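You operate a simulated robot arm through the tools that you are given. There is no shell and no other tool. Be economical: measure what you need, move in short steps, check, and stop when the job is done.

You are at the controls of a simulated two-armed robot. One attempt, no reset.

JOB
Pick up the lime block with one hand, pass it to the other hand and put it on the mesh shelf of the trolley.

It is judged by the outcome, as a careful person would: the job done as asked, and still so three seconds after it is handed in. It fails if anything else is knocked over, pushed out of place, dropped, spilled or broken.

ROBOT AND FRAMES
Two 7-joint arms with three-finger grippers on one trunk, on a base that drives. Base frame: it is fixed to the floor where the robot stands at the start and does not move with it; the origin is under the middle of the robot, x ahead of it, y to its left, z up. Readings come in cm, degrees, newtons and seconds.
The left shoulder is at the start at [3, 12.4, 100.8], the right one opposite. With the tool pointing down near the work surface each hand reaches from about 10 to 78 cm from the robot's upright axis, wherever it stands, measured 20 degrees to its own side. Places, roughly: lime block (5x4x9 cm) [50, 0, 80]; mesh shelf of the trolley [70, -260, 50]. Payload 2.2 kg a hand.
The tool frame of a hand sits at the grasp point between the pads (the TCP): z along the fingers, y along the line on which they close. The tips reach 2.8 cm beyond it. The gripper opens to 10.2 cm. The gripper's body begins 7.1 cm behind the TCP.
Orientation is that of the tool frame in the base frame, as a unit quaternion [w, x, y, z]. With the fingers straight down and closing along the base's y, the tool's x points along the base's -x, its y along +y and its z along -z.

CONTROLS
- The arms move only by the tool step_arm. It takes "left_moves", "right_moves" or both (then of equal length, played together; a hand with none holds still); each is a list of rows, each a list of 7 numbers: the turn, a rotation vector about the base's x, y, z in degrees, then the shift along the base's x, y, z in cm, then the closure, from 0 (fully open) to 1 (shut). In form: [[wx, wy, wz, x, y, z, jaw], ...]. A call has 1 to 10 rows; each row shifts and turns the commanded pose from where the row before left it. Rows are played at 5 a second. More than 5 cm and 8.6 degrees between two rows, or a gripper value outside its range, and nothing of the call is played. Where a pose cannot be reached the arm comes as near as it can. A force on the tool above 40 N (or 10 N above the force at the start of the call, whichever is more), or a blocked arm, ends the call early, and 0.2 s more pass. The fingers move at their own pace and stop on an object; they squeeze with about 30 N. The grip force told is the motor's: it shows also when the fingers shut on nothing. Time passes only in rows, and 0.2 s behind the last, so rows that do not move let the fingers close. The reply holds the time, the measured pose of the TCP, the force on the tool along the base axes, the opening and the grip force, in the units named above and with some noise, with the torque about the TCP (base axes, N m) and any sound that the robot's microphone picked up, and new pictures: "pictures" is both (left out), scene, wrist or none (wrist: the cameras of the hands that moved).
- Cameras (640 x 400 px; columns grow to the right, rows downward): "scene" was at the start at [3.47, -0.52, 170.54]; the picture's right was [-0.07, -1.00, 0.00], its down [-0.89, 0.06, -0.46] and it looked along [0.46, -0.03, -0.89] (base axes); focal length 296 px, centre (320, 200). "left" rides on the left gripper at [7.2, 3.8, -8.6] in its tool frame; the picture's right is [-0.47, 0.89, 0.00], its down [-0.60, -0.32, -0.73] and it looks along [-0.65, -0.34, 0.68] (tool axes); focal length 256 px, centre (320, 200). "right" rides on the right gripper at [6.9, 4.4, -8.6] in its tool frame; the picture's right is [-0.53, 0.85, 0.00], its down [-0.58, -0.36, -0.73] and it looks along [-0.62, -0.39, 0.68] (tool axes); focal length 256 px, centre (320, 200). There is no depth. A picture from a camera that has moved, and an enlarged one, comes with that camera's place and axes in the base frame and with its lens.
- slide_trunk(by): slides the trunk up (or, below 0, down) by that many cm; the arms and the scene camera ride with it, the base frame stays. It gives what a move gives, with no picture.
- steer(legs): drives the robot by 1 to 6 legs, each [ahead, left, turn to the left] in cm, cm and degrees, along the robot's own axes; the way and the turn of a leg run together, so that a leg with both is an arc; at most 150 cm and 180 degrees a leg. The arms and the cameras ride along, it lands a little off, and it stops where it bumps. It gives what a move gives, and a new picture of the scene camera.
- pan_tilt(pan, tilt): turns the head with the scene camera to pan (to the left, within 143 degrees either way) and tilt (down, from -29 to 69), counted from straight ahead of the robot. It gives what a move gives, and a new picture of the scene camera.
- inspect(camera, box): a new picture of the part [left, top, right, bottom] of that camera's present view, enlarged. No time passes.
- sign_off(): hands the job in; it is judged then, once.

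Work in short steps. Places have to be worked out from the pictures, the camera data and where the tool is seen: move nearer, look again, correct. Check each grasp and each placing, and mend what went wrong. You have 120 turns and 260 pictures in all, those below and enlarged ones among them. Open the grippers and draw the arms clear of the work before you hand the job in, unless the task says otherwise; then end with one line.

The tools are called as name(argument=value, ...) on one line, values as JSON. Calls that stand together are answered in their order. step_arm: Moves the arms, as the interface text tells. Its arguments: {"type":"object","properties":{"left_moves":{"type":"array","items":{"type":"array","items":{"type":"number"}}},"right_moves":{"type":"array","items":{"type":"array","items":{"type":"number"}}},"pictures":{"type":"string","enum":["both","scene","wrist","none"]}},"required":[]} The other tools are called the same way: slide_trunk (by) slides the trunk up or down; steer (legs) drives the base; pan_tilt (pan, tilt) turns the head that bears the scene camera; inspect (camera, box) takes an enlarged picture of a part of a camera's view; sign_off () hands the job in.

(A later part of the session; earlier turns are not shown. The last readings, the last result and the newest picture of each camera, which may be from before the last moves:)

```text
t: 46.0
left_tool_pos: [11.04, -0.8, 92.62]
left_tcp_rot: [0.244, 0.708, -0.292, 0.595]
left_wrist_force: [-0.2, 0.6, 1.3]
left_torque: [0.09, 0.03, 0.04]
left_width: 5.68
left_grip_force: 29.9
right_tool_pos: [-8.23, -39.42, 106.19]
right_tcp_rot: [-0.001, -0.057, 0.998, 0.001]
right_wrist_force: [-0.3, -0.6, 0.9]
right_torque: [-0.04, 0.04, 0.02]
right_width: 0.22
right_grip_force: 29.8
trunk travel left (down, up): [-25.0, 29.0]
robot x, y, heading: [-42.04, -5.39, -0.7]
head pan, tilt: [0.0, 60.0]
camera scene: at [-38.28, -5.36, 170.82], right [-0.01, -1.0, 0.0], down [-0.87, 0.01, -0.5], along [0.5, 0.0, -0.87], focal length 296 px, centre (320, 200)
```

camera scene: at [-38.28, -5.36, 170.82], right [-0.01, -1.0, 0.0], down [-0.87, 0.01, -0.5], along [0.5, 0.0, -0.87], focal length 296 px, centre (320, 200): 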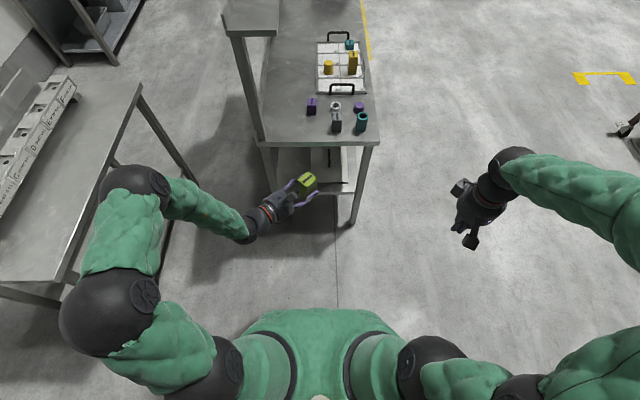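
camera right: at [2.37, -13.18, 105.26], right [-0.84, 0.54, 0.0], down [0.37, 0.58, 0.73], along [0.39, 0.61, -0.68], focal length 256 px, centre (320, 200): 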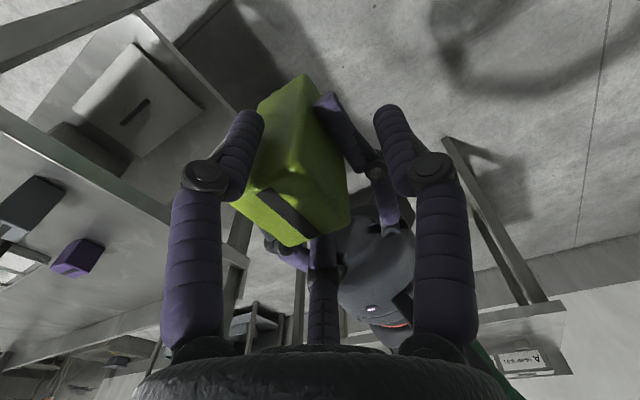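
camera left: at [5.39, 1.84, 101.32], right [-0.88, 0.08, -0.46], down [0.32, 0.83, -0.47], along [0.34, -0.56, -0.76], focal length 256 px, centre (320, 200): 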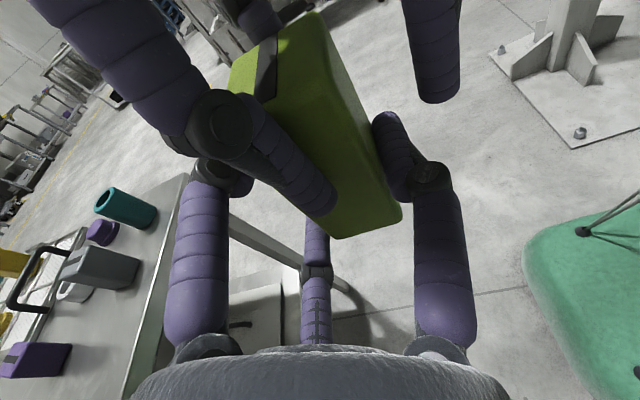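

Smooth. I turn the remaining 45°.

step_arm(left_moves=[[0, 0, 7.5, -0.3, 0.6, 0, 0.95], [0, 0, 7.5, -0.3, 0.6, 0, 0.95], [0, 0, 7.5, -0.3, 0.6, 0, 0.95], [0, 0, 7.5, -0.3, 0.6, 0, 0.95], [0, 0, 7.5, -0.3, 0.6, 0, 0.95], [0, 0, 7.5, -0.3, 0.6, 0, 0.95]], pictures="both")

```text
t: 47.4
left_tool_pos: [6.85, 12.67, 91.1]
left_tcp_rot: [0.007, 0.763, -0.007, 0.647]
left_wrist_force: [0.2, 0.4, -5.3]
left_torque: [0.05, 0.04, 0.01]
left_width: 5.69
left_grip_force: 29.7
left hand out of reach, approached as far as the arm can: row 4, 5, 6
right_tool_pos: [-8.12, -39.35, 106.14]
right_tcp_rot: [-0.001, -0.057, 0.998, 0.0]
right_wrist_force: [-0.2, 0.5, 0.3]
right_torque: [-0.01, -0.03, 0.0]
right_width: 0.2
right_grip_force: 29.8
trunk travel left (down, up): [-25.0, 29.0]
robot x, y, heading: [-42.09, -5.12, -0.5]
head pan, tilt: [0.0, 60.0]
camera scene: at [-38.27, -5.3, 170.82], right [-0.01, -1.0, 0.0], down [-0.87, 0.01, -0.5], along [0.5, -0.01, -0.87], focal length 296 px, centre (320, 200)
camera left: at [-0.42, 9.05, 99.76], right [-0.09, -0.88, -0.46], down [-0.81, 0.33, -0.48], along [0.57, 0.33, -0.75], focal length 256 px, centre (320, 200)
```

scene: 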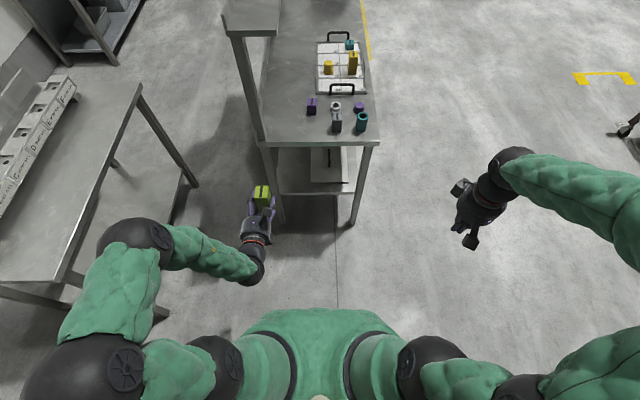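
left: 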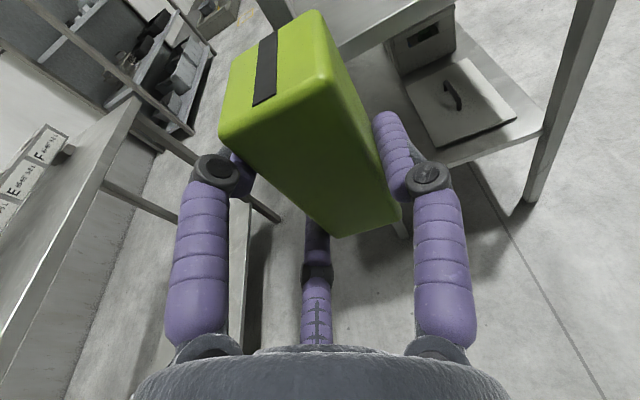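

The left hand points forward (rel. about 49 ahead, 18 left) but the arm is tightly folded there; it relaxes when extended. Next, the drive: I turn right 90° on the spot to face the trolley.

steer(legs=[[0, 0, -89.5]])

pan_tilt(pan=0, tilt=35)

```text
t: 51.6
left_tool_pos: [-23.64, -53.96, 91.04]
left_tcp_rot: [-0.46, -0.538, 0.542, -0.454]
left_wrist_force: [0.2, 0.1, -4.8]
left_torque: [0.06, -0.06, -0.01]
left_width: 5.71
left_grip_force: 29.8
right_tool_pos: [-75.77, -39.54, 106.16]
right_tcp_rot: [0.0, 0.661, 0.75, 0.001]
right_wrist_force: [-0.2, -0.8, 0.7]
right_torque: [0.0, 0.03, 0.03]
right_width: 0.2
right_grip_force: 29.7
trunk travel left (down, up): [-25.0, 29.0]
robot x, y, heading: [-42.29, -5.04, -90.0]
head pan, tilt: [0.0, 60.0]
camera scene: at [-41.97, -9.02, 170.82], right [-1.0, 0.0, 0.0], down [0.0, 0.87, -0.5], along [0.0, -0.5, -0.87], focal length 296 px, centre (320, 200)
```

scene: 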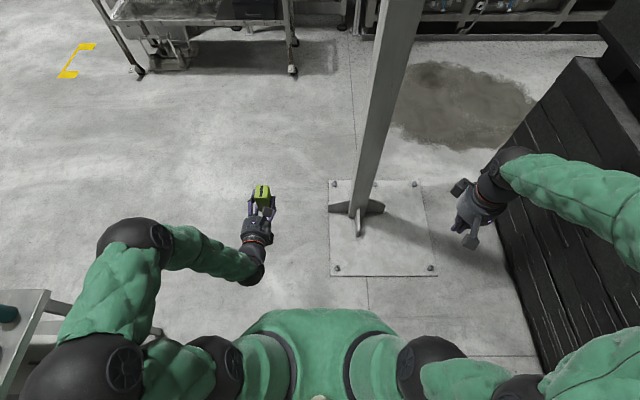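

```text
t: 52.5
left_tool_pos: [-23.58, -53.84, 91.08]
left_tcp_rot: [-0.459, -0.538, 0.542, -0.454]
left_wrist_force: [0.6, -0.1, -4.9]
left_torque: [0.07, -0.03, 0.04]
left_width: 5.7
left_grip_force: 30.4
right_tool_pos: [-75.88, -39.56, 106.15]
right_tcp_rot: [-0.001, 0.661, 0.751, 0.001]
right_wrist_force: [-0.4, -0.5, -0.4]
right_torque: [0.0, -0.01, 0.0]
right_width: 0.21
right_grip_force: 29.7
trunk travel left (down, up): [-25.0, 29.0]
robot x, y, heading: [-42.4, -5.35, -89.9]
head pan, tilt: [0.0, 35.0]
camera scene: at [-41.96, -11.17, 174.24], right [-1.0, 0.0, 0.0], down [0.0, 0.57, -0.82], along [0.0, -0.82, -0.57], focal length 296 px, centre (320, 200)
```

scene: 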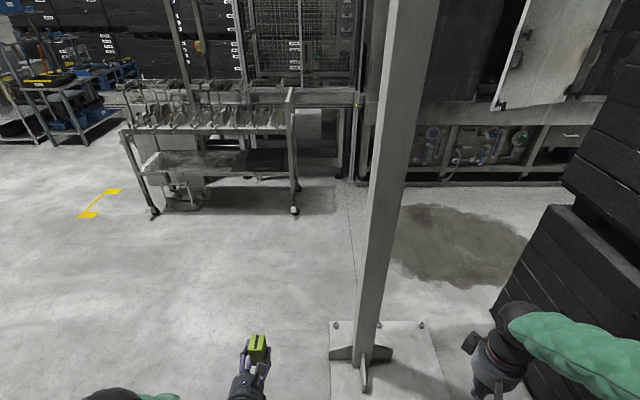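

A column stands at about (-68, -99), and the table corner at about (41, -28). I go ahead-left around both: 40 ahead and 20 left, then 70 left.

steer(legs=[[40, 20, 0], [0, 70, 0]])

```text
t: 57.7
left_tool_pos: [46.72, -90.39, 90.88]
left_tcp_rot: [0.422, 0.581, -0.498, 0.486]
left_wrist_force: [0.5, 1.0, -4.4]
left_torque: [0.04, -0.03, -0.04]
left_width: 5.68
left_grip_force: 29.7
right_tool_pos: [-6.96, -84.64, 106.25]
right_tcp_rot: [-0.001, 0.599, 0.8, -0.001]
right_wrist_force: [0.2, 1.0, 0.5]
right_torque: [-0.05, 0.07, 0.01]
right_width: 0.2
right_grip_force: 29.7
trunk travel left (down, up): [-25.0, 29.0]
robot x, y, heading: [21.16, -45.49, -80.7]
head pan, tilt: [0.0, 35.0]
stopped in leg 2: the robot was blocked; the commanded pose is now the measured one
camera scene: at [22.31, -51.12, 174.26], right [-0.99, -0.16, 0.0], down [-0.09, 0.57, -0.82], along [0.13, -0.81, -0.57], focal length 296 px, centre (320, 200)
```

scene: 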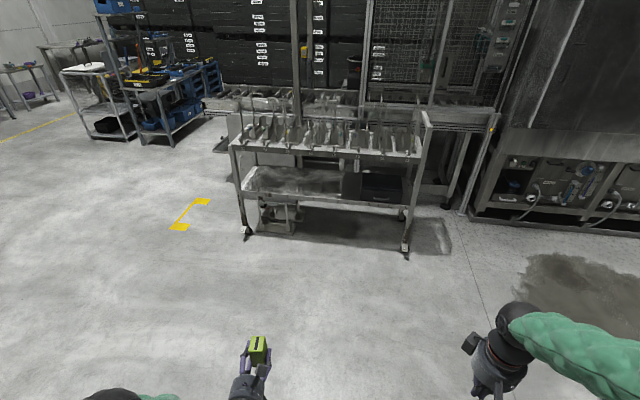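

The robot was blocked on its left and has turned 9°. I look left to see what it touched.

pan_tilt(pan=75, tilt=50)

```text
t: 59.1
left_tool_pos: [46.28, -90.61, 91.05]
left_tcp_rot: [0.421, 0.581, -0.498, 0.488]
left_wrist_force: [0.1, -0.1, -3.9]
left_torque: [0.07, -0.05, 0.0]
left_width: 5.67
left_grip_force: 30.1
right_tool_pos: [-7.19, -84.69, 106.08]
right_tcp_rot: [-0.001, 0.599, 0.8, 0.001]
right_wrist_force: [0.0, 0.3, 0.2]
right_torque: [0.01, 0.02, 0.03]
right_width: 0.21
right_grip_force: 29.7
trunk travel left (down, up): [-25.0, 29.0]
robot x, y, heading: [20.7, -45.71, -80.6]
head pan, tilt: [75.0, 50.0]
camera scene: at [28.01, -43.49, 172.08], right [-0.1, -0.99, 0.0], down [-0.76, 0.08, -0.64], along [0.64, -0.07, -0.77], focal length 296 px, centre (320, 200)
```

scene: 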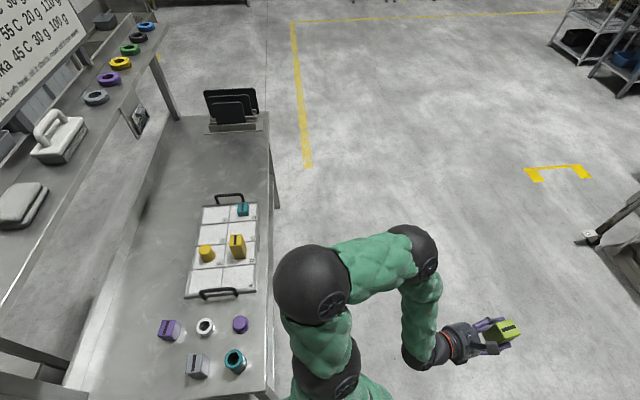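

The left elbow touched the table's right edge, but the objects on the table stand undisturbed. I pull away right and ahead, straighten up, then go left and ahead.

steer(legs=[[5, -8, 0], [30, 0, -9.3], [0, 35, 0], [40, 0, 0]])

pan_tilt(pan=0, tilt=40)

```text
t: 65.9
left_tool_pos: [68.6, -170.84, 90.96]
left_tcp_rot: [-0.459, -0.538, 0.544, -0.451]
left_wrist_force: [-0.4, -0.6, -4.5]
left_torque: [0.03, -0.05, 0.0]
left_width: 5.7
left_grip_force: 30.3
right_tool_pos: [16.8, -156.35, 106.11]
right_tcp_rot: [0.0, 0.662, 0.749, 0.001]
right_wrist_force: [0.2, -0.8, 0.7]
right_torque: [0.04, 0.03, -0.01]
right_width: 0.21
right_grip_force: 30.3
trunk travel left (down, up): [-25.0, 29.0]
robot x, y, heading: [50.68, -121.98, -90.1]
head pan, tilt: [75.0, 50.0]
camera scene: at [58.15, -121.41, 172.08], right [-0.26, -0.97, 0.0], down [-0.74, 0.2, -0.64], along [0.62, -0.17, -0.77], focal length 296 px, centre (320, 200)
```

scene: 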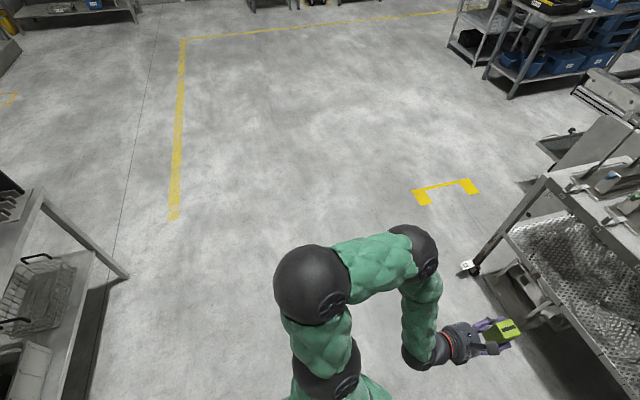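

```text
t: 67.3
left_tool_pos: [68.56, -170.72, 91.01]
left_tcp_rot: [-0.46, -0.538, 0.543, -0.452]
left_wrist_force: [0.3, 0.0, -4.4]
left_torque: [0.04, -0.01, 0.02]
left_width: 5.67
left_grip_force: 30.1
right_tool_pos: [16.58, -156.36, 106.14]
right_tcp_rot: [0.001, 0.662, 0.75, 0.002]
right_wrist_force: [0.2, 0.0, -0.5]
right_torque: [-0.02, -0.02, 0.02]
right_width: 0.19
right_grip_force: 30.1
trunk travel left (down, up): [-25.0, 29.0]
robot x, y, heading: [50.55, -122.16, -90.1]
head pan, tilt: [0.0, 40.0]
camera scene: at [50.71, -127.77, 173.5], right [-1.0, 0.0, 0.0], down [0.0, 0.64, -0.77], along [0.0, -0.77, -0.64], focal length 296 px, centre (320, 200)
```

scene: 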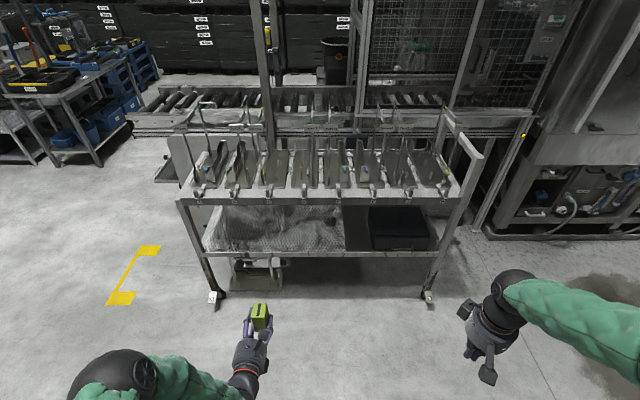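

The robot is now in front of the trolley at (50.6, -122), facing it. I enlarge the view of the shelf.

inspect(camera="scene", box=[160, 140, 480, 310])

inspect(camera="left", box=[0, 0, 640, 400])

```text
2.00 times, centred on (320, 225) of scene
camera zoom: at [50.71, -127.77, 173.5], right [-1.0, 0.0, 0.0], down [0.0, 0.64, -0.77], along [0.0, -0.77, -0.64], focal length 593 px, centre (320, 150)
```

zoom: 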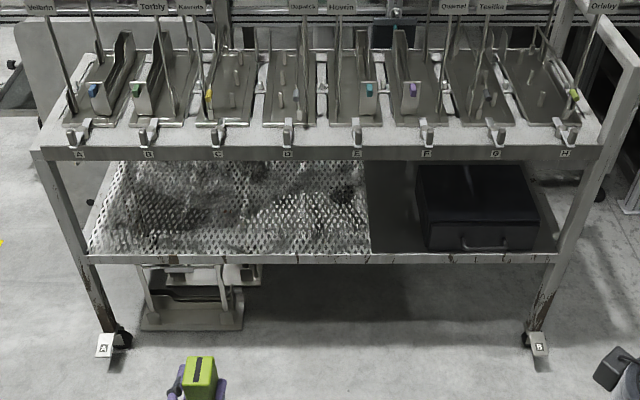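

```text
1.00 times, centred on (320, 200) of left (not enlarged: the box is as wide or as high as the picture)
camera zoom: at [65.18, -163.34, 99.66], right [-0.89, 0.09, -0.46], down [0.33, 0.82, -0.47], along [0.33, -0.57, -0.76], focal length 256 px, centre (320, 200)
```

zoom: 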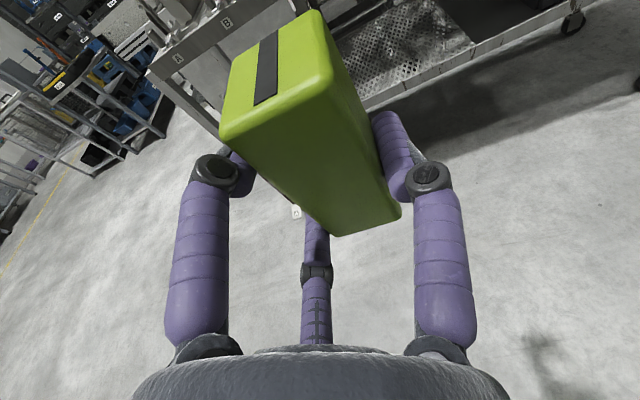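

The mesh spans x about 37–113, with its front edge at y about -232 and z about 50. Before lowering, I want the block's true overhang below the lower finger, so I check the side views.

inspect(camera="right", box=[0, 0, 640, 400])

inspect(camera="scene", box=[220, 290, 300, 345])

```text
1.00 times, centred on (320, 200) of right (not enlarged: the box is as wide or as high as the picture)
camera zoom: at [20.13, -148.88, 114.76], right [0.9, -0.43, 0.0], down [-0.29, -0.62, 0.73], along [-0.31, -0.66, -0.68], focal length 256 px, centre (320, 200)
```

zoom: 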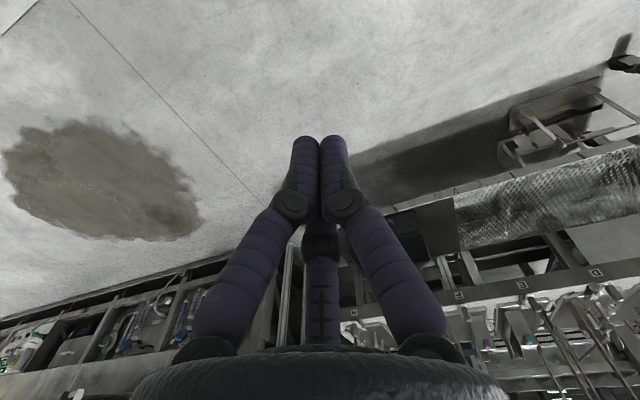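

```text
7.27 times, centred on (260, 318) of scene
camera zoom: at [50.71, -127.77, 173.5], right [-1.0, 0.0, 0.0], down [0.0, 0.64, -0.77], along [0.0, -0.77, -0.64], focal length 2155 px, centre (756, -654)
```

zoom: 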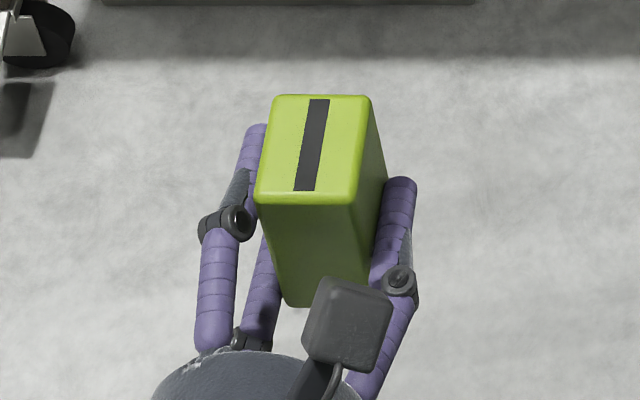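

I estimate the block bottom 3.5–4 cm below the left TCP. I lower the trunk 25 cm, away from the trolley, and pull the right hand back a bit.

slide_trunk(by=-25)

step_arm(right_moves=[[0, 0, 0, 0, 3, 0, 1], [0, 0, 0, 0, 3, 0, 1], [0, 0, 0, 0, 3, 0, 1]], left_moves=[[0, 0, 0, 0, -2, 0, 0.95], [0, 0, 0, 0, -2, 0, 0.95], [0, 0, 0, 0, -2, 0, 0.95]], pictures="both")

```text
t: 69.9
left_tool_pos: [68.68, -170.65, 66.04]
left_tcp_rot: [-0.46, -0.538, 0.544, -0.452]
left_wrist_force: [0.2, 0.7, -4.7]
left_torque: [0.06, -0.02, -0.03]
left_width: 5.69
left_grip_force: 30.0
right_tool_pos: [16.68, -156.4, 81.09]
right_tcp_rot: [0.0, 0.662, 0.75, 0.001]
right_wrist_force: [-0.2, 0.6, 0.3]
right_torque: [0.0, -0.03, -0.02]
right_width: 0.22
right_grip_force: 30.2
trunk travel left (down, up): [0.0, 54.0]
robot x, y, heading: [50.44, -122.51, -90.1]
head pan, tilt: [0.0, 40.0]
```

```text
t: 70.7
left_tool_pos: [68.97, -173.51, 64.86]
left_tcp_rot: [-0.461, -0.537, 0.545, -0.45]
left_wrist_force: [0.0, 0.1, -4.8]
left_torque: [0.08, -0.04, 0.02]
left_width: 5.68
left_grip_force: 30.0
left hand out of reach, approached as far as the arm can: row 1, 2, 3
right_tool_pos: [16.84, -147.27, 81.14]
right_tcp_rot: [0.0, 0.662, 0.75, 0.001]
right_wrist_force: [0.0, -0.7, 0.9]
right_torque: [0.02, 0.0, -0.02]
right_width: 0.24
right_grip_force: 29.9
trunk travel left (down, up): [0.0, 54.0]
robot x, y, heading: [50.66, -122.2, -90.1]
head pan, tilt: [0.0, 40.0]
camera scene: at [50.71, -127.73, 148.5], right [-1.0, 0.0, 0.0], down [0.0, 0.64, -0.77], along [0.0, -0.77, -0.64], focal length 296 px, centre (320, 200)
camera right: at [20.23, -139.82, 89.76], right [0.9, -0.43, 0.0], down [-0.29, -0.62, 0.73], along [-0.31, -0.66, -0.68], focal length 256 px, centre (320, 200)
camera left: at [65.42, -166.11, 73.46], right [-0.89, 0.09, -0.45], down [0.33, 0.82, -0.47], along [0.33, -0.57, -0.75], focal length 256 px, centre (320, 200)
```

scene: 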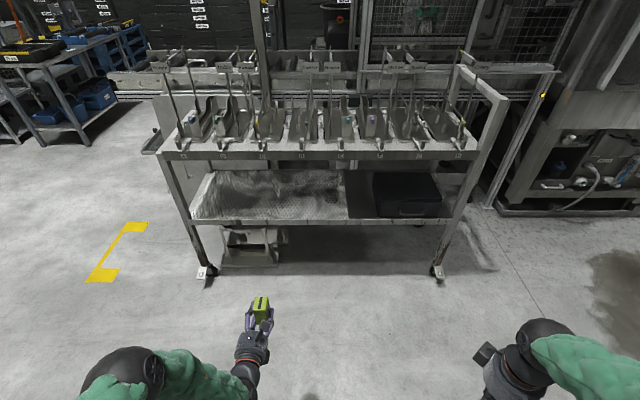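
right: 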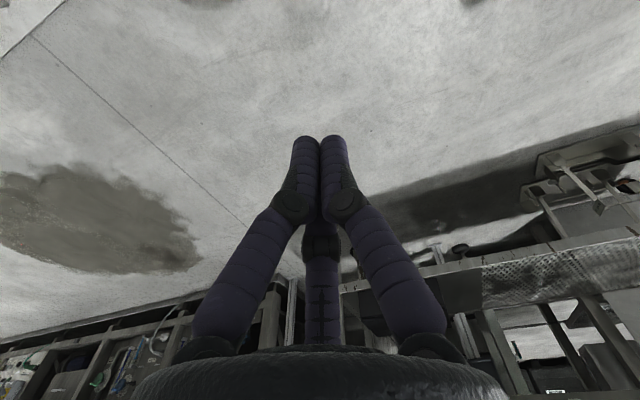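
left: 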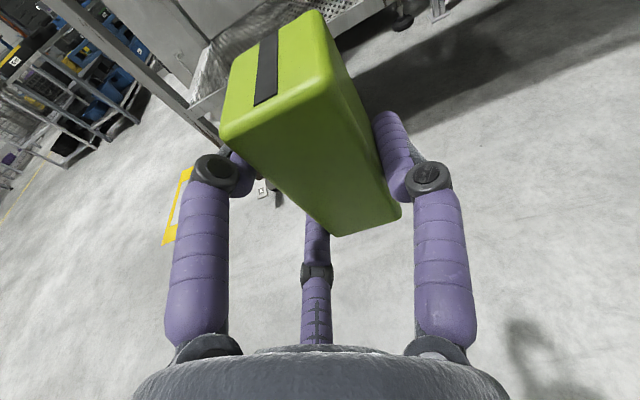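

The left arm is at a joint limit for its commanded pose. I move its command toward the robot's left (+x) and ahead, where the forward-pointing attitude should be reachable.

step_arm(left_moves=[[0, 0, 0, 3, -1.5, 0, 0.95], [0, 0, 0, 3, -1.5, 0, 0.95], [0, 0, 0, 3, -1.5, 0, 0.95], [0, 0, 0, 2, -1.5, 0, 0.95]], pictures="scene")

```text
t: 71.7
left_tool_pos: [79.89, -179.51, 64.74]
left_tcp_rot: [-0.46, -0.537, 0.544, -0.451]
left_wrist_force: [0.0, 0.6, -4.4]
left_torque: [0.04, -0.07, 0.0]
left_width: 5.68
left_grip_force: 30.1
right_tool_pos: [16.77, -147.39, 81.05]
right_tcp_rot: [0.0, 0.662, 0.749, 0.001]
right_wrist_force: [-0.1, -0.4, 0.3]
right_torque: [0.0, 0.05, -0.02]
right_width: 0.21
right_grip_force: 30.2
trunk travel left (down, up): [0.0, 54.0]
robot x, y, heading: [50.68, -121.81, -90.1]
head pan, tilt: [0.0, 40.0]
camera scene: at [50.73, -127.78, 148.5], right [-1.0, 0.0, 0.0], down [0.0, 0.64, -0.77], along [0.0, -0.77, -0.64], focal length 296 px, centre (320, 200)
```

scene: 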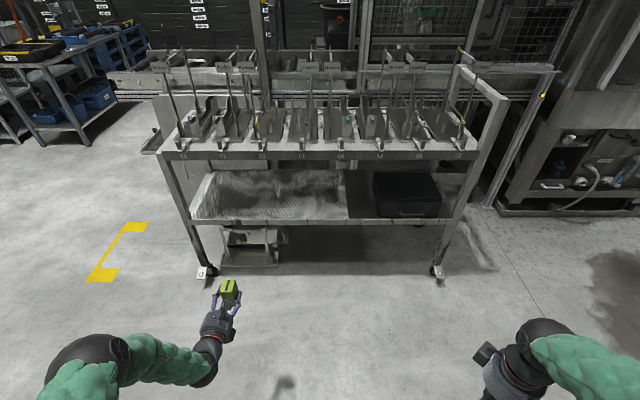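

Reachable now with the attitude kept. I enlarge the shelf's front edge to check for a lip.

inspect(camera="scene", box=[180, 150, 360, 250])

```text
3.56 times, centred on (270, 200) of scene
camera zoom: at [50.73, -127.78, 148.5], right [-1.0, 0.0, 0.0], down [0.0, 0.64, -0.77], along [0.0, -0.77, -0.64], focal length 1054 px, centre (498, 200)
```

zoom: 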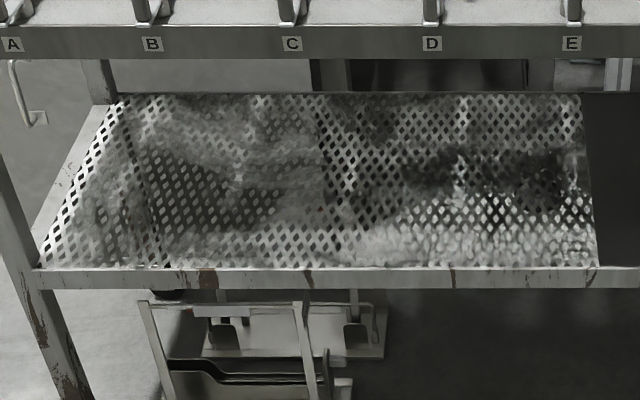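

The shelf is flat with no lip; depth is about y -233 to -274. I lower the left hand to z about 61 and drive ahead 45 cm, stopping short of the trolley.

step_arm(left_moves=[[0, 0, 0, 0, 0, -1.8, 0.95], [0, 0, 0, 0, 0, -1.8, 0.95]], pictures="none")

steer(legs=[[42, -4, 0]])

```text
t: 72.3
left_tool_pos: [79.82, -179.6, 61.28]
left_tcp_rot: [-0.46, -0.538, 0.544, -0.451]
left_wrist_force: [-0.2, 0.3, -4.4]
left_torque: [0.07, -0.09, -0.05]
left_width: 5.7
left_grip_force: 30.3
right_tool_pos: [16.79, -147.31, 81.2]
right_tcp_rot: [0.0, 0.662, 0.749, 0.001]
right_wrist_force: [0.1, 0.5, -0.3]
right_torque: [0.0, -0.01, 0.0]
right_width: 0.21
right_grip_force: 30.5
trunk travel left (down, up): [0.0, 54.0]
robot x, y, heading: [51.09, -122.2, -90.2]
head pan, tilt: [0.0, 40.0]
```

```text
t: 74.9
left_tool_pos: [75.31, -222.18, 61.24]
left_tcp_rot: [-0.461, -0.537, 0.545, -0.45]
left_wrist_force: [0.1, -0.7, -3.6]
left_torque: [0.04, -0.05, -0.02]
left_width: 5.68
left_grip_force: 29.8
right_tool_pos: [12.45, -189.55, 81.16]
right_tcp_rot: [-0.001, 0.665, 0.747, 0.001]
right_wrist_force: [-0.2, 0.4, 0.5]
right_torque: [0.0, -0.01, 0.01]
right_width: 0.2
right_grip_force: 29.9
trunk travel left (down, up): [0.0, 54.0]
robot x, y, heading: [46.57, -164.32, -90.6]
head pan, tilt: [0.0, 40.0]
camera scene: at [46.46, -170.2, 148.49], right [-1.0, 0.01, 0.0], down [0.01, 0.64, -0.77], along [-0.01, -0.77, -0.64], focal length 296 px, centre (320, 200)
```

scene: 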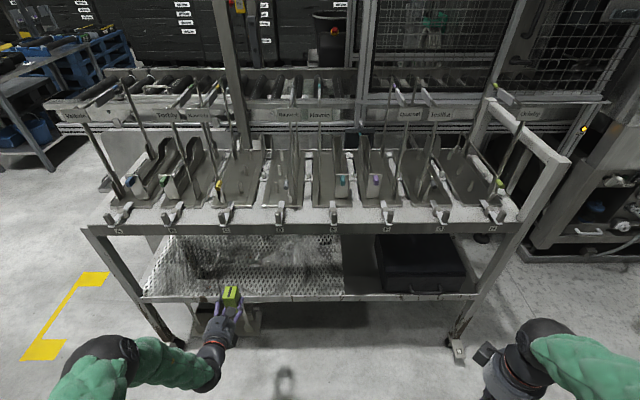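

The block is lined up in front of the mesh at z 61, with its bottom at about 57. I drive ahead 17 cm to bring it over the shelf.

steer(legs=[[17, 0, 0.5]])

pan_tilt(pan=28, tilt=58)

inspect(camera="left", box=[0, 0, 640, 400])

```text
t: 76.4
left_tool_pos: [75.74, -238.96, 61.11]
left_tcp_rot: [-0.459, -0.538, 0.544, -0.451]
left_wrist_force: [-0.2, 0.0, -3.5]
left_torque: [0.05, -0.04, -0.01]
left_width: 5.7
left_grip_force: 30.2
right_tool_pos: [12.52, -206.94, 81.09]
right_tcp_rot: [0.001, 0.661, 0.75, 0.001]
right_wrist_force: [0.4, -0.2, 0.2]
right_torque: [0.02, 0.01, 0.04]
right_width: 0.19
right_grip_force: 29.8
trunk travel left (down, up): [0.0, 54.0]
robot x, y, heading: [46.19, -181.79, -90.1]
head pan, tilt: [0.0, 40.0]
camera scene: at [46.43, -187.33, 148.49], right [-1.0, 0.0, 0.0], down [0.0, 0.64, -0.77], along [0.0, -0.77, -0.64], focal length 296 px, centre (320, 200)
```

scene: 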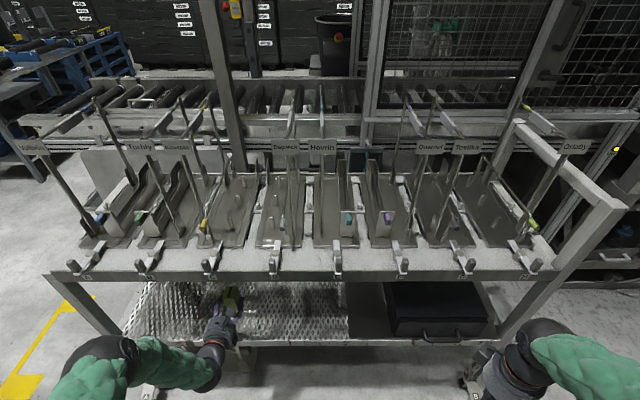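

```text
t: 77.3
left_tool_pos: [75.65, -238.94, 61.19]
left_tcp_rot: [-0.459, -0.539, 0.543, -0.452]
left_wrist_force: [-0.7, -0.2, -4.6]
left_torque: [0.07, -0.05, 0.0]
left_width: 5.7
left_grip_force: 29.5
right_tool_pos: [12.54, -206.86, 81.04]
right_tcp_rot: [0.0, 0.662, 0.75, 0.0]
right_wrist_force: [-0.4, 0.9, 0.5]
right_torque: [0.02, -0.03, -0.02]
right_width: 0.22
right_grip_force: 30.1
trunk travel left (down, up): [0.0, 54.0]
robot x, y, heading: [46.4, -181.6, -89.8]
head pan, tilt: [28.0, 58.0]
camera scene: at [49.66, -184.87, 146.06], right [-0.88, -0.47, 0.0], down [-0.4, 0.75, -0.53], along [0.25, -0.47, -0.85], focal length 296 px, centre (320, 200)
```

scene: 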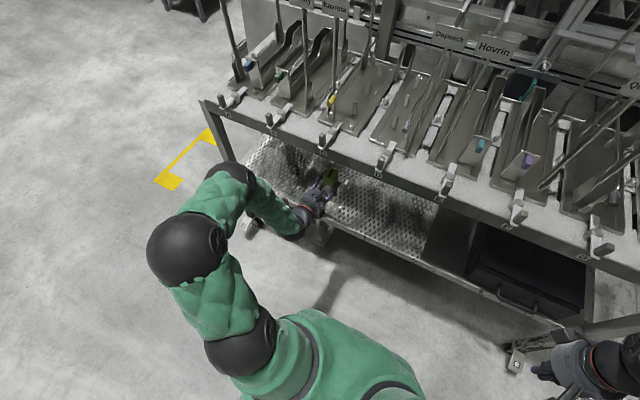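

```text
1.00 times, centred on (320, 200) of left (not enlarged: the box is as wide or as high as the picture)
camera zoom: at [72.12, -231.61, 69.89], right [-0.89, 0.09, -0.45], down [0.33, 0.82, -0.47], along [0.33, -0.57, -0.76], focal length 256 px, centre (320, 200)
```

zoom: 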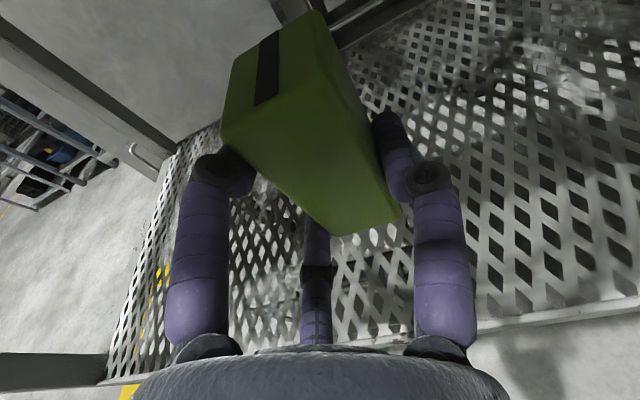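

The block is over the mesh, and the left camera puts the edge at y -233, so the TCP is about 6 cm inside. I go 1.5 cm further and lower to z about 55.5.

step_arm(left_moves=[[0, 0, 0, 0, -1.5, 0, 0.95], [0, 0, 0, 0, 0, -1.5, 0.95], [0, 0, 0, 0, 0, -1.5, 0.95], [0, 0, 0, 0, 0, -1.5, 0.95], [0, 0, 0, 0, 0, -1, 0.95]], pictures="wrist")

inspect(camera="scene", box=[230, 130, 390, 250])

```text
t: 78.5
left_tool_pos: [75.52, -240.33, 55.74]
left_tcp_rot: [-0.459, -0.539, 0.543, -0.452]
left_wrist_force: [0.2, 0.4, -4.4]
left_torque: [0.05, -0.07, -0.03]
left_width: 5.71
left_grip_force: 30.3
right_tool_pos: [12.61, -206.91, 81.16]
right_tcp_rot: [0.0, 0.661, 0.75, 0.001]
right_wrist_force: [-0.6, 0.5, -0.3]
right_torque: [0.01, 0.01, 0.0]
right_width: 0.21
right_grip_force: 29.6
trunk travel left (down, up): [0.0, 54.0]
robot x, y, heading: [46.23, -181.57, -90.0]
head pan, tilt: [28.0, 58.0]
camera left: at [72.07, -233.08, 64.36], right [-0.89, 0.09, -0.45], down [0.33, 0.82, -0.47], along [0.33, -0.57, -0.76], focal length 256 px, centre (320, 200)
```

left: 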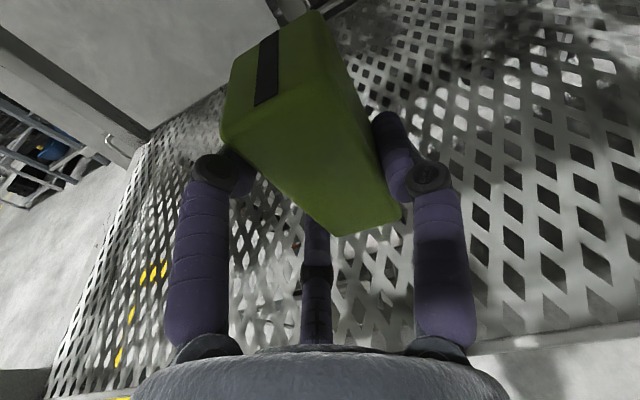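

```text
3.33 times, centred on (310, 190) of scene
camera zoom: at [49.67, -184.87, 146.06], right [-0.88, -0.47, 0.0], down [-0.4, 0.75, -0.53], along [0.25, -0.47, -0.85], focal length 988 px, centre (353, 233)
```

zoom: 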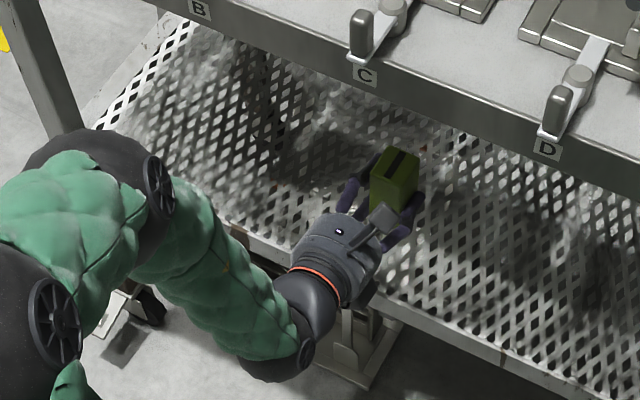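

Clear so far. I lower slowly to find touchdown by force.

step_arm(left_moves=[[0, 0, 0, 0, 0, -0.4, 0.95], [0, 0, 0, 0, 0, -0.4, 0.95], [0, 0, 0, 0, 0, -0.3, 0.95]], pictures="wrist")

```text
t: 79.3
left_tool_pos: [75.7, -240.3, 54.69]
left_tcp_rot: [-0.46, -0.538, 0.544, -0.451]
left_wrist_force: [0.5, 0.2, -4.3]
left_torque: [0.05, -0.06, -0.02]
left_width: 5.71
left_grip_force: 30.1
right_tool_pos: [12.5, -206.8, 81.24]
right_tcp_rot: [0.0, 0.66, 0.751, 0.001]
right_wrist_force: [0.7, -1.5, -0.4]
right_torque: [-0.01, -0.02, -0.02]
right_width: 0.23
right_grip_force: 29.7
trunk travel left (down, up): [0.0, 54.0]
robot x, y, heading: [46.46, -181.45, -90.1]
head pan, tilt: [28.0, 58.0]
camera left: at [72.12, -233.12, 63.33], right [-0.89, 0.09, -0.45], down [0.33, 0.82, -0.47], along [0.33, -0.57, -0.76], focal length 256 px, centre (320, 200)
```

left: 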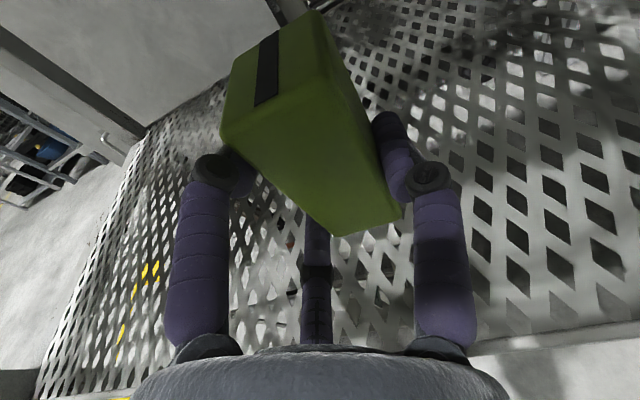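

No contact yet. I keep lowering in small steps.

step_arm(left_moves=[[0, 0, 0, 0, 0, -0.25, 0.95], [0, 0, 0, 0, 0, -0.25, 0.95]], pictures="none")

step_arm(left_moves=[[0, 0, 0, 0, 0, -0.25, 0.95], [0, 0, 0, 0, 0, 0, 0.95]], pictures="none")

```text
t: 79.9
left_tool_pos: [75.72, -240.47, 54.2]
left_tcp_rot: [-0.459, -0.539, 0.543, -0.452]
left_wrist_force: [0.7, -0.1, -5.3]
left_torque: [-0.01, -0.02, -0.01]
left_width: 5.68
left_grip_force: 30.1
right_tool_pos: [12.57, -206.94, 81.09]
right_tcp_rot: [0.0, 0.661, 0.75, 0.002]
right_wrist_force: [-0.6, 0.6, 0.4]
right_torque: [0.01, -0.01, 0.02]
right_width: 0.21
right_grip_force: 29.7
trunk travel left (down, up): [0.0, 54.0]
robot x, y, heading: [46.09, -182.0, -90.2]
head pan, tilt: [28.0, 58.0]
```

```text
t: 80.5
left_tool_pos: [75.71, -240.56, 53.83]
left_tcp_rot: [-0.459, -0.539, 0.543, -0.452]
left_wrist_force: [0.0, 1.6, -5.4]
left_torque: [0.03, -0.02, 0.03]
left_width: 5.69
left_grip_force: 29.3
right_tool_pos: [12.63, -206.89, 81.1]
right_tcp_rot: [0.0, 0.661, 0.75, 0.001]
right_wrist_force: [0.0, 0.8, 0.2]
right_torque: [-0.02, -0.01, -0.02]
right_width: 0.22
right_grip_force: 29.9
trunk travel left (down, up): [0.0, 54.0]
robot x, y, heading: [45.84, -181.86, -89.8]
head pan, tilt: [28.0, 58.0]
```

step_arm(left_moves=[[0, 0, 0, 0, 0, -0.2, 0.95], [0, 0, 0, 0, 0, 0, 0.95]], pictures="none")

step_arm(left_moves=[[0, 0, 0, 0, 0, -0.2, 0.95], [0, 0, 0, 0, 0, 0, 0.95]], pictures="wrist")

inspect(camera="scene", box=[270, 140, 370, 215])

```text
t: 81.1
left_tool_pos: [75.61, -240.49, 53.72]
left_tcp_rot: [-0.459, -0.539, 0.543, -0.452]
left_wrist_force: [-0.2, 0.0, -4.3]
left_torque: [0.06, -0.07, 0.0]
left_width: 5.7
left_grip_force: 30.5
right_tool_pos: [12.59, -206.86, 81.23]
right_tcp_rot: [0.0, 0.661, 0.75, 0.003]
right_wrist_force: [-0.5, 0.6, 0.4]
right_torque: [-0.01, -0.01, 0.01]
right_width: 0.2
right_grip_force: 29.9
trunk travel left (down, up): [0.0, 54.0]
robot x, y, heading: [46.38, -181.7, -90.1]
head pan, tilt: [28.0, 58.0]
```

```text
t: 81.7
left_tool_pos: [75.68, -240.51, 53.53]
left_tcp_rot: [-0.459, -0.539, 0.544, -0.451]
left_wrist_force: [0.4, -0.1, -3.4]
left_torque: [0.02, -0.04, 0.01]
left_width: 5.7
left_grip_force: 30.0
right_tool_pos: [12.58, -206.81, 81.2]
right_tcp_rot: [0.001, 0.662, 0.75, 0.001]
right_wrist_force: [-0.7, 0.2, 0.1]
right_torque: [0.0, 0.03, -0.02]
right_width: 0.21
right_grip_force: 30.0
trunk travel left (down, up): [0.0, 54.0]
robot x, y, heading: [46.33, -181.8, -90.1]
head pan, tilt: [28.0, 58.0]
camera left: at [72.17, -233.1, 62.16], right [-0.89, 0.09, -0.45], down [0.33, 0.82, -0.47], along [0.33, -0.57, -0.76], focal length 256 px, centre (320, 200)
```

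left: 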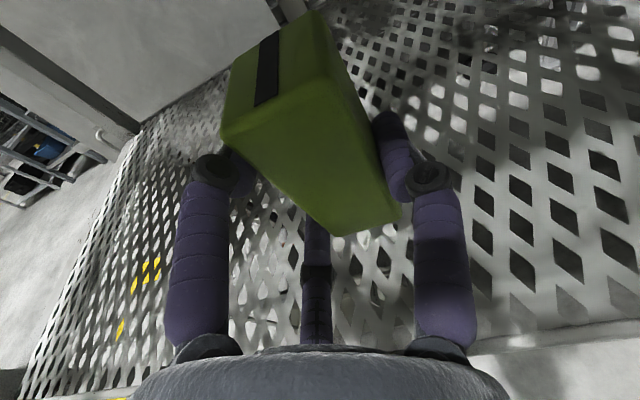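

```text
5.33 times, centred on (320, 178) of scene
camera zoom: at [49.67, -184.87, 146.06], right [-0.88, -0.47, 0.0], down [-0.4, 0.75, -0.53], along [0.25, -0.47, -0.85], focal length 1580 px, centre (320, 320)
```

zoom: 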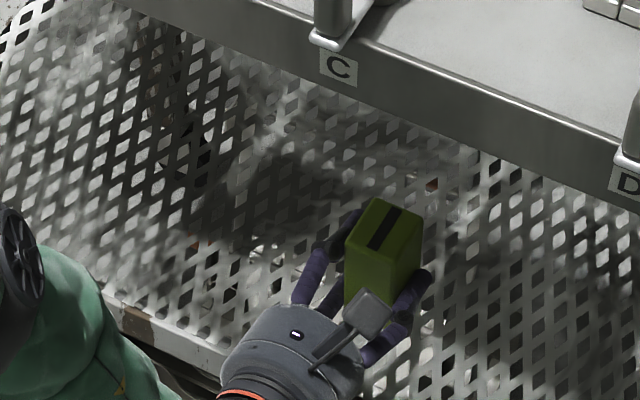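

Still hanging free. I continue in 0.2 cm steps.

step_arm(left_moves=[[0, 0, 0, 0, 0, -0.2, 0.95], [0, 0, 0, 0, 0, 0, 0.95]], pictures="none")

step_arm(left_moves=[[0, 0, 0, 0, 0, -0.2, 0.95], [0, 0, 0, 0, 0, 0, 0.95]], pictures="none")

step_arm(left_moves=[[0, 0, 0, 0, 0, -0.2, 0.95], [0, 0, 0, 0, 0, 0, 0.95]], pictures="none")

```text
t: 82.3
left_tool_pos: [75.62, -240.55, 53.23]
left_tcp_rot: [-0.459, -0.539, 0.543, -0.451]
left_wrist_force: [-0.3, -0.6, -3.9]
left_torque: [0.04, -0.03, 0.04]
left_width: 5.69
left_grip_force: 30.0
right_tool_pos: [12.56, -206.95, 81.18]
right_tcp_rot: [0.0, 0.661, 0.75, 0.001]
right_wrist_force: [-0.4, 0.2, 0.8]
right_torque: [0.0, 0.0, 0.0]
right_width: 0.22
right_grip_force: 30.7
trunk travel left (down, up): [0.0, 54.0]
robot x, y, heading: [46.18, -181.36, -90.0]
head pan, tilt: [28.0, 58.0]
```

```text
t: 82.9
left_tool_pos: [75.59, -240.38, 52.98]
left_tcp_rot: [-0.46, -0.538, 0.544, -0.451]
left_wrist_force: [-0.3, 0.4, -4.3]
left_torque: [0.08, -0.03, -0.01]
left_width: 5.67
left_grip_force: 30.2
right_tool_pos: [12.49, -206.9, 81.11]
right_tcp_rot: [0.001, 0.661, 0.75, 0.002]
right_wrist_force: [-0.2, 0.4, 0.2]
right_torque: [0.02, 0.0, -0.01]
right_width: 0.21
right_grip_force: 30.5
trunk travel left (down, up): [0.0, 54.0]
robot x, y, heading: [46.1, -181.89, -90.0]
head pan, tilt: [28.0, 58.0]
```

```text
t: 83.5
left_tool_pos: [75.69, -240.41, 52.93]
left_tcp_rot: [-0.459, -0.539, 0.543, -0.452]
left_wrist_force: [-0.1, 0.7, -4.8]
left_torque: [0.03, -0.03, 0.0]
left_width: 5.69
left_grip_force: 29.9
right_tool_pos: [12.55, -206.89, 81.08]
right_tcp_rot: [0.0, 0.661, 0.75, 0.001]
right_wrist_force: [0.0, 0.2, 0.2]
right_torque: [-0.01, 0.03, -0.01]
right_width: 0.22
right_grip_force: 30.2
trunk travel left (down, up): [0.0, 54.0]
robot x, y, heading: [46.19, -181.59, -90.0]
head pan, tilt: [28.0, 58.0]
```

Still free at 52.9, so the shelf is a little lower than estimated. I continue.

step_arm(left_moves=[[0, 0, 0, 0, 0, -0.2, 0.95], [0, 0, 0, 0, 0, 0, 0.95]], pictures="none")

step_arm(left_moves=[[0, 0, 0, 0, 0, -0.2, 0.95], [0, 0, 0, 0, 0, 0, 0.95]], pictures="none")

step_arm(left_moves=[[0, 0, 0, 0, 0, -0.2, 0.95], [0, 0, 0, 0, 0, 0, 0.95]], pictures="wrist")

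```text
t: 84.1
left_tool_pos: [75.59, -240.41, 52.66]
left_tcp_rot: [-0.46, -0.538, 0.543, -0.452]
left_wrist_force: [0.9, 0.3, -4.8]
left_torque: [0.1, -0.02, 0.01]
left_width: 5.71
left_grip_force: 30.6
right_tool_pos: [12.51, -206.89, 81.16]
right_tcp_rot: [0.001, 0.661, 0.75, 0.001]
right_wrist_force: [0.4, -0.2, 1.0]
right_torque: [-0.04, -0.05, 0.0]
right_width: 0.2
right_grip_force: 30.3
trunk travel left (down, up): [0.0, 54.0]
robot x, y, heading: [45.95, -181.75, -90.2]
head pan, tilt: [28.0, 58.0]
```

```text
t: 84.7
left_tool_pos: [75.65, -240.52, 52.5]
left_tcp_rot: [-0.459, -0.539, 0.543, -0.452]
left_wrist_force: [0.5, 0.2, -4.0]
left_torque: [0.05, -0.05, 0.0]
left_width: 5.69
left_grip_force: 30.2
right_tool_pos: [12.45, -206.85, 81.19]
right_tcp_rot: [0.0, 0.661, 0.75, 0.002]
right_wrist_force: [-0.1, 0.4, -0.7]
right_torque: [0.01, 0.01, -0.02]
right_width: 0.22
right_grip_force: 30.2
trunk travel left (down, up): [0.0, 54.0]
robot x, y, heading: [46.45, -181.24, -90.0]
head pan, tilt: [28.0, 58.0]
```

```text
t: 85.3
left_tool_pos: [75.64, -240.61, 52.31]
left_tcp_rot: [-0.459, -0.539, 0.543, -0.451]
left_wrist_force: [0.7, -0.6, -4.6]
left_torque: [0.05, -0.06, -0.02]
left_width: 5.7
left_grip_force: 29.7
right_tool_pos: [12.5, -206.9, 81.11]
right_tcp_rot: [0.0, 0.661, 0.75, 0.001]
right_wrist_force: [-0.4, -0.5, -0.2]
right_torque: [-0.01, -0.04, 0.0]
right_width: 0.21
right_grip_force: 29.8
trunk travel left (down, up): [0.0, 54.0]
robot x, y, heading: [46.32, -181.4, -90.0]
head pan, tilt: [28.0, 58.0]
camera left: at [72.13, -233.13, 60.92], right [-0.89, 0.09, -0.45], down [0.33, 0.82, -0.47], along [0.33, -0.57, -0.76], focal length 256 px, centre (320, 200)
```

left: 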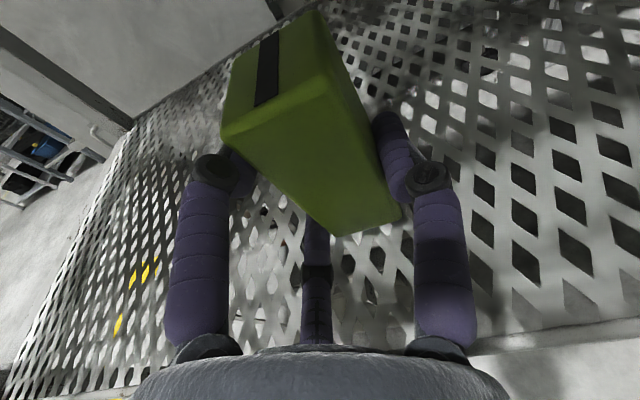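

No contact yet. I continue down with force watch.

step_arm(left_moves=[[0, 0, 0, 0, 0, -0.2, 0.95], [0, 0, 0, 0, 0, -0.2, 0.95], [0, 0, 0, 0, 0, 0, 0.95]], pictures="none")

step_arm(left_moves=[[0, 0, 0, 0, 0, -0.2, 0.95], [0, 0, 0, 0, 0, -0.2, 0.95], [0, 0, 0, 0, 0, 0, 0.95]], pictures="wrist")

inspect(camera="scene", box=[270, 140, 370, 215])

```text
t: 86.1
left_tool_pos: [75.54, -240.52, 51.82]
left_tcp_rot: [-0.459, -0.538, 0.543, -0.452]
left_wrist_force: [-0.1, -0.3, -4.0]
left_torque: [0.03, -0.06, 0.02]
left_width: 5.69
left_grip_force: 30.1
right_tool_pos: [12.51, -206.89, 81.13]
right_tcp_rot: [0.0, 0.661, 0.75, 0.001]
right_wrist_force: [0.1, 0.0, -0.1]
right_torque: [-0.01, 0.0, -0.02]
right_width: 0.21
right_grip_force: 29.9
trunk travel left (down, up): [0.0, 54.0]
robot x, y, heading: [46.52, -181.3, -89.9]
head pan, tilt: [28.0, 58.0]
```

```text
t: 86.9
left_tool_pos: [75.63, -240.41, 51.4]
left_tcp_rot: [-0.458, -0.539, 0.543, -0.452]
left_wrist_force: [0.7, -0.9, -4.8]
left_torque: [0.05, -0.06, 0.02]
left_width: 5.68
left_grip_force: 29.7
right_tool_pos: [12.65, -206.96, 81.17]
right_tcp_rot: [0.0, 0.661, 0.751, 0.001]
right_wrist_force: [0.1, -0.4, 0.2]
right_torque: [-0.02, 0.0, 0.02]
right_width: 0.26
right_grip_force: 30.1
trunk travel left (down, up): [0.0, 54.0]
robot x, y, heading: [46.9, -181.77, -89.9]
head pan, tilt: [28.0, 58.0]
camera left: at [72.11, -233.08, 60.12], right [-0.89, 0.09, -0.45], down [0.33, 0.82, -0.47], along [0.33, -0.57, -0.76], focal length 256 px, centre (320, 200)
```

left: 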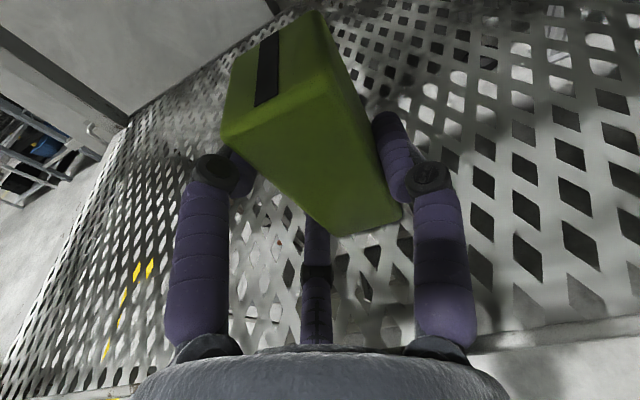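

```text
5.33 times, centred on (320, 178) of scene
camera zoom: at [49.67, -184.86, 146.06], right [-0.88, -0.47, 0.0], down [-0.4, 0.75, -0.53], along [0.25, -0.47, -0.85], focal length 1580 px, centre (320, 320)
```

zoom: 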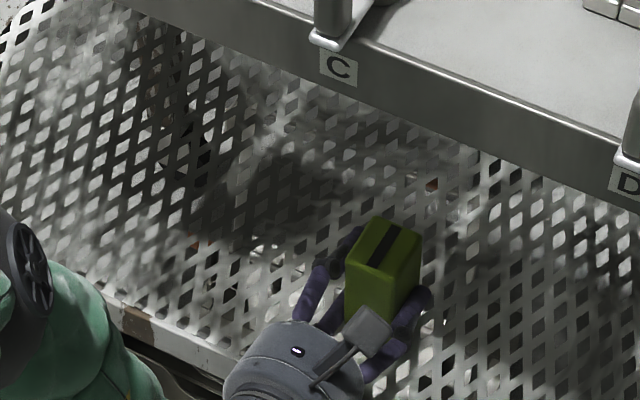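

Still free at 51.4. The mesh-hole size suggests the shelf is nearer to z 47. I continue carefully.

step_arm(left_moves=[[0, 0, 0, 0, 0, -0.2, 0.95], [0, 0, 0, 0, 0, -0.2, 0.95], [0, 0, 0, 0, 0, 0, 0.95]], pictures="none")

step_arm(left_moves=[[0, 0, 0, 0, 0, -0.2, 0.95], [0, 0, 0, 0, 0, -0.2, 0.95], [0, 0, 0, 0, 0, 0, 0.95]], pictures="wrist")

```text
t: 87.7
left_tool_pos: [75.66, -240.45, 51.09]
left_tcp_rot: [-0.459, -0.538, 0.543, -0.452]
left_wrist_force: [-0.2, 0.1, 1.0]
left_torque: [-0.04, -0.11, -0.11]
left_width: 5.7
left_grip_force: 30.5
right_tool_pos: [12.6, -206.86, 81.15]
right_tcp_rot: [0.0, 0.662, 0.75, 0.001]
right_wrist_force: [-0.1, 0.4, -0.9]
right_torque: [0.0, -0.01, -0.01]
right_width: 0.18
right_grip_force: 30.0
trunk travel left (down, up): [0.0, 54.0]
robot x, y, heading: [46.19, -181.58, -90.0]
head pan, tilt: [28.0, 58.0]
```

```text
t: 88.5
left_tool_pos: [75.66, -240.51, 51.08]
left_tcp_rot: [-0.461, -0.535, 0.543, -0.454]
left_wrist_force: [-4.7, 6.0, 29.2]
left_torque: [-0.32, -0.41, 0.27]
left_width: 5.7
left_grip_force: 29.5
right_tool_pos: [12.47, -206.86, 81.15]
right_tcp_rot: [0.001, 0.661, 0.75, 0.001]
right_wrist_force: [0.1, -0.1, 0.0]
right_torque: [-0.02, 0.0, -0.02]
right_width: 0.24
right_grip_force: 30.1
trunk travel left (down, up): [0.0, 54.0]
robot x, y, heading: [46.49, -181.52, -89.9]
head pan, tilt: [28.0, 58.0]
camera left: at [72.11, -233.08, 59.68], right [-0.88, 0.09, -0.46], down [0.33, 0.82, -0.48], along [0.33, -0.57, -0.75], focal length 256 px, centre (320, 200)
```

left: 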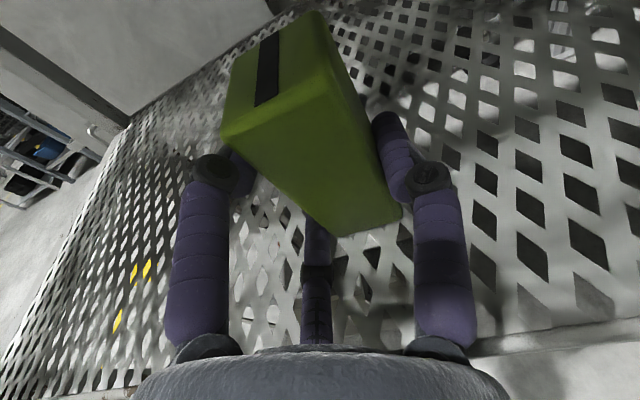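

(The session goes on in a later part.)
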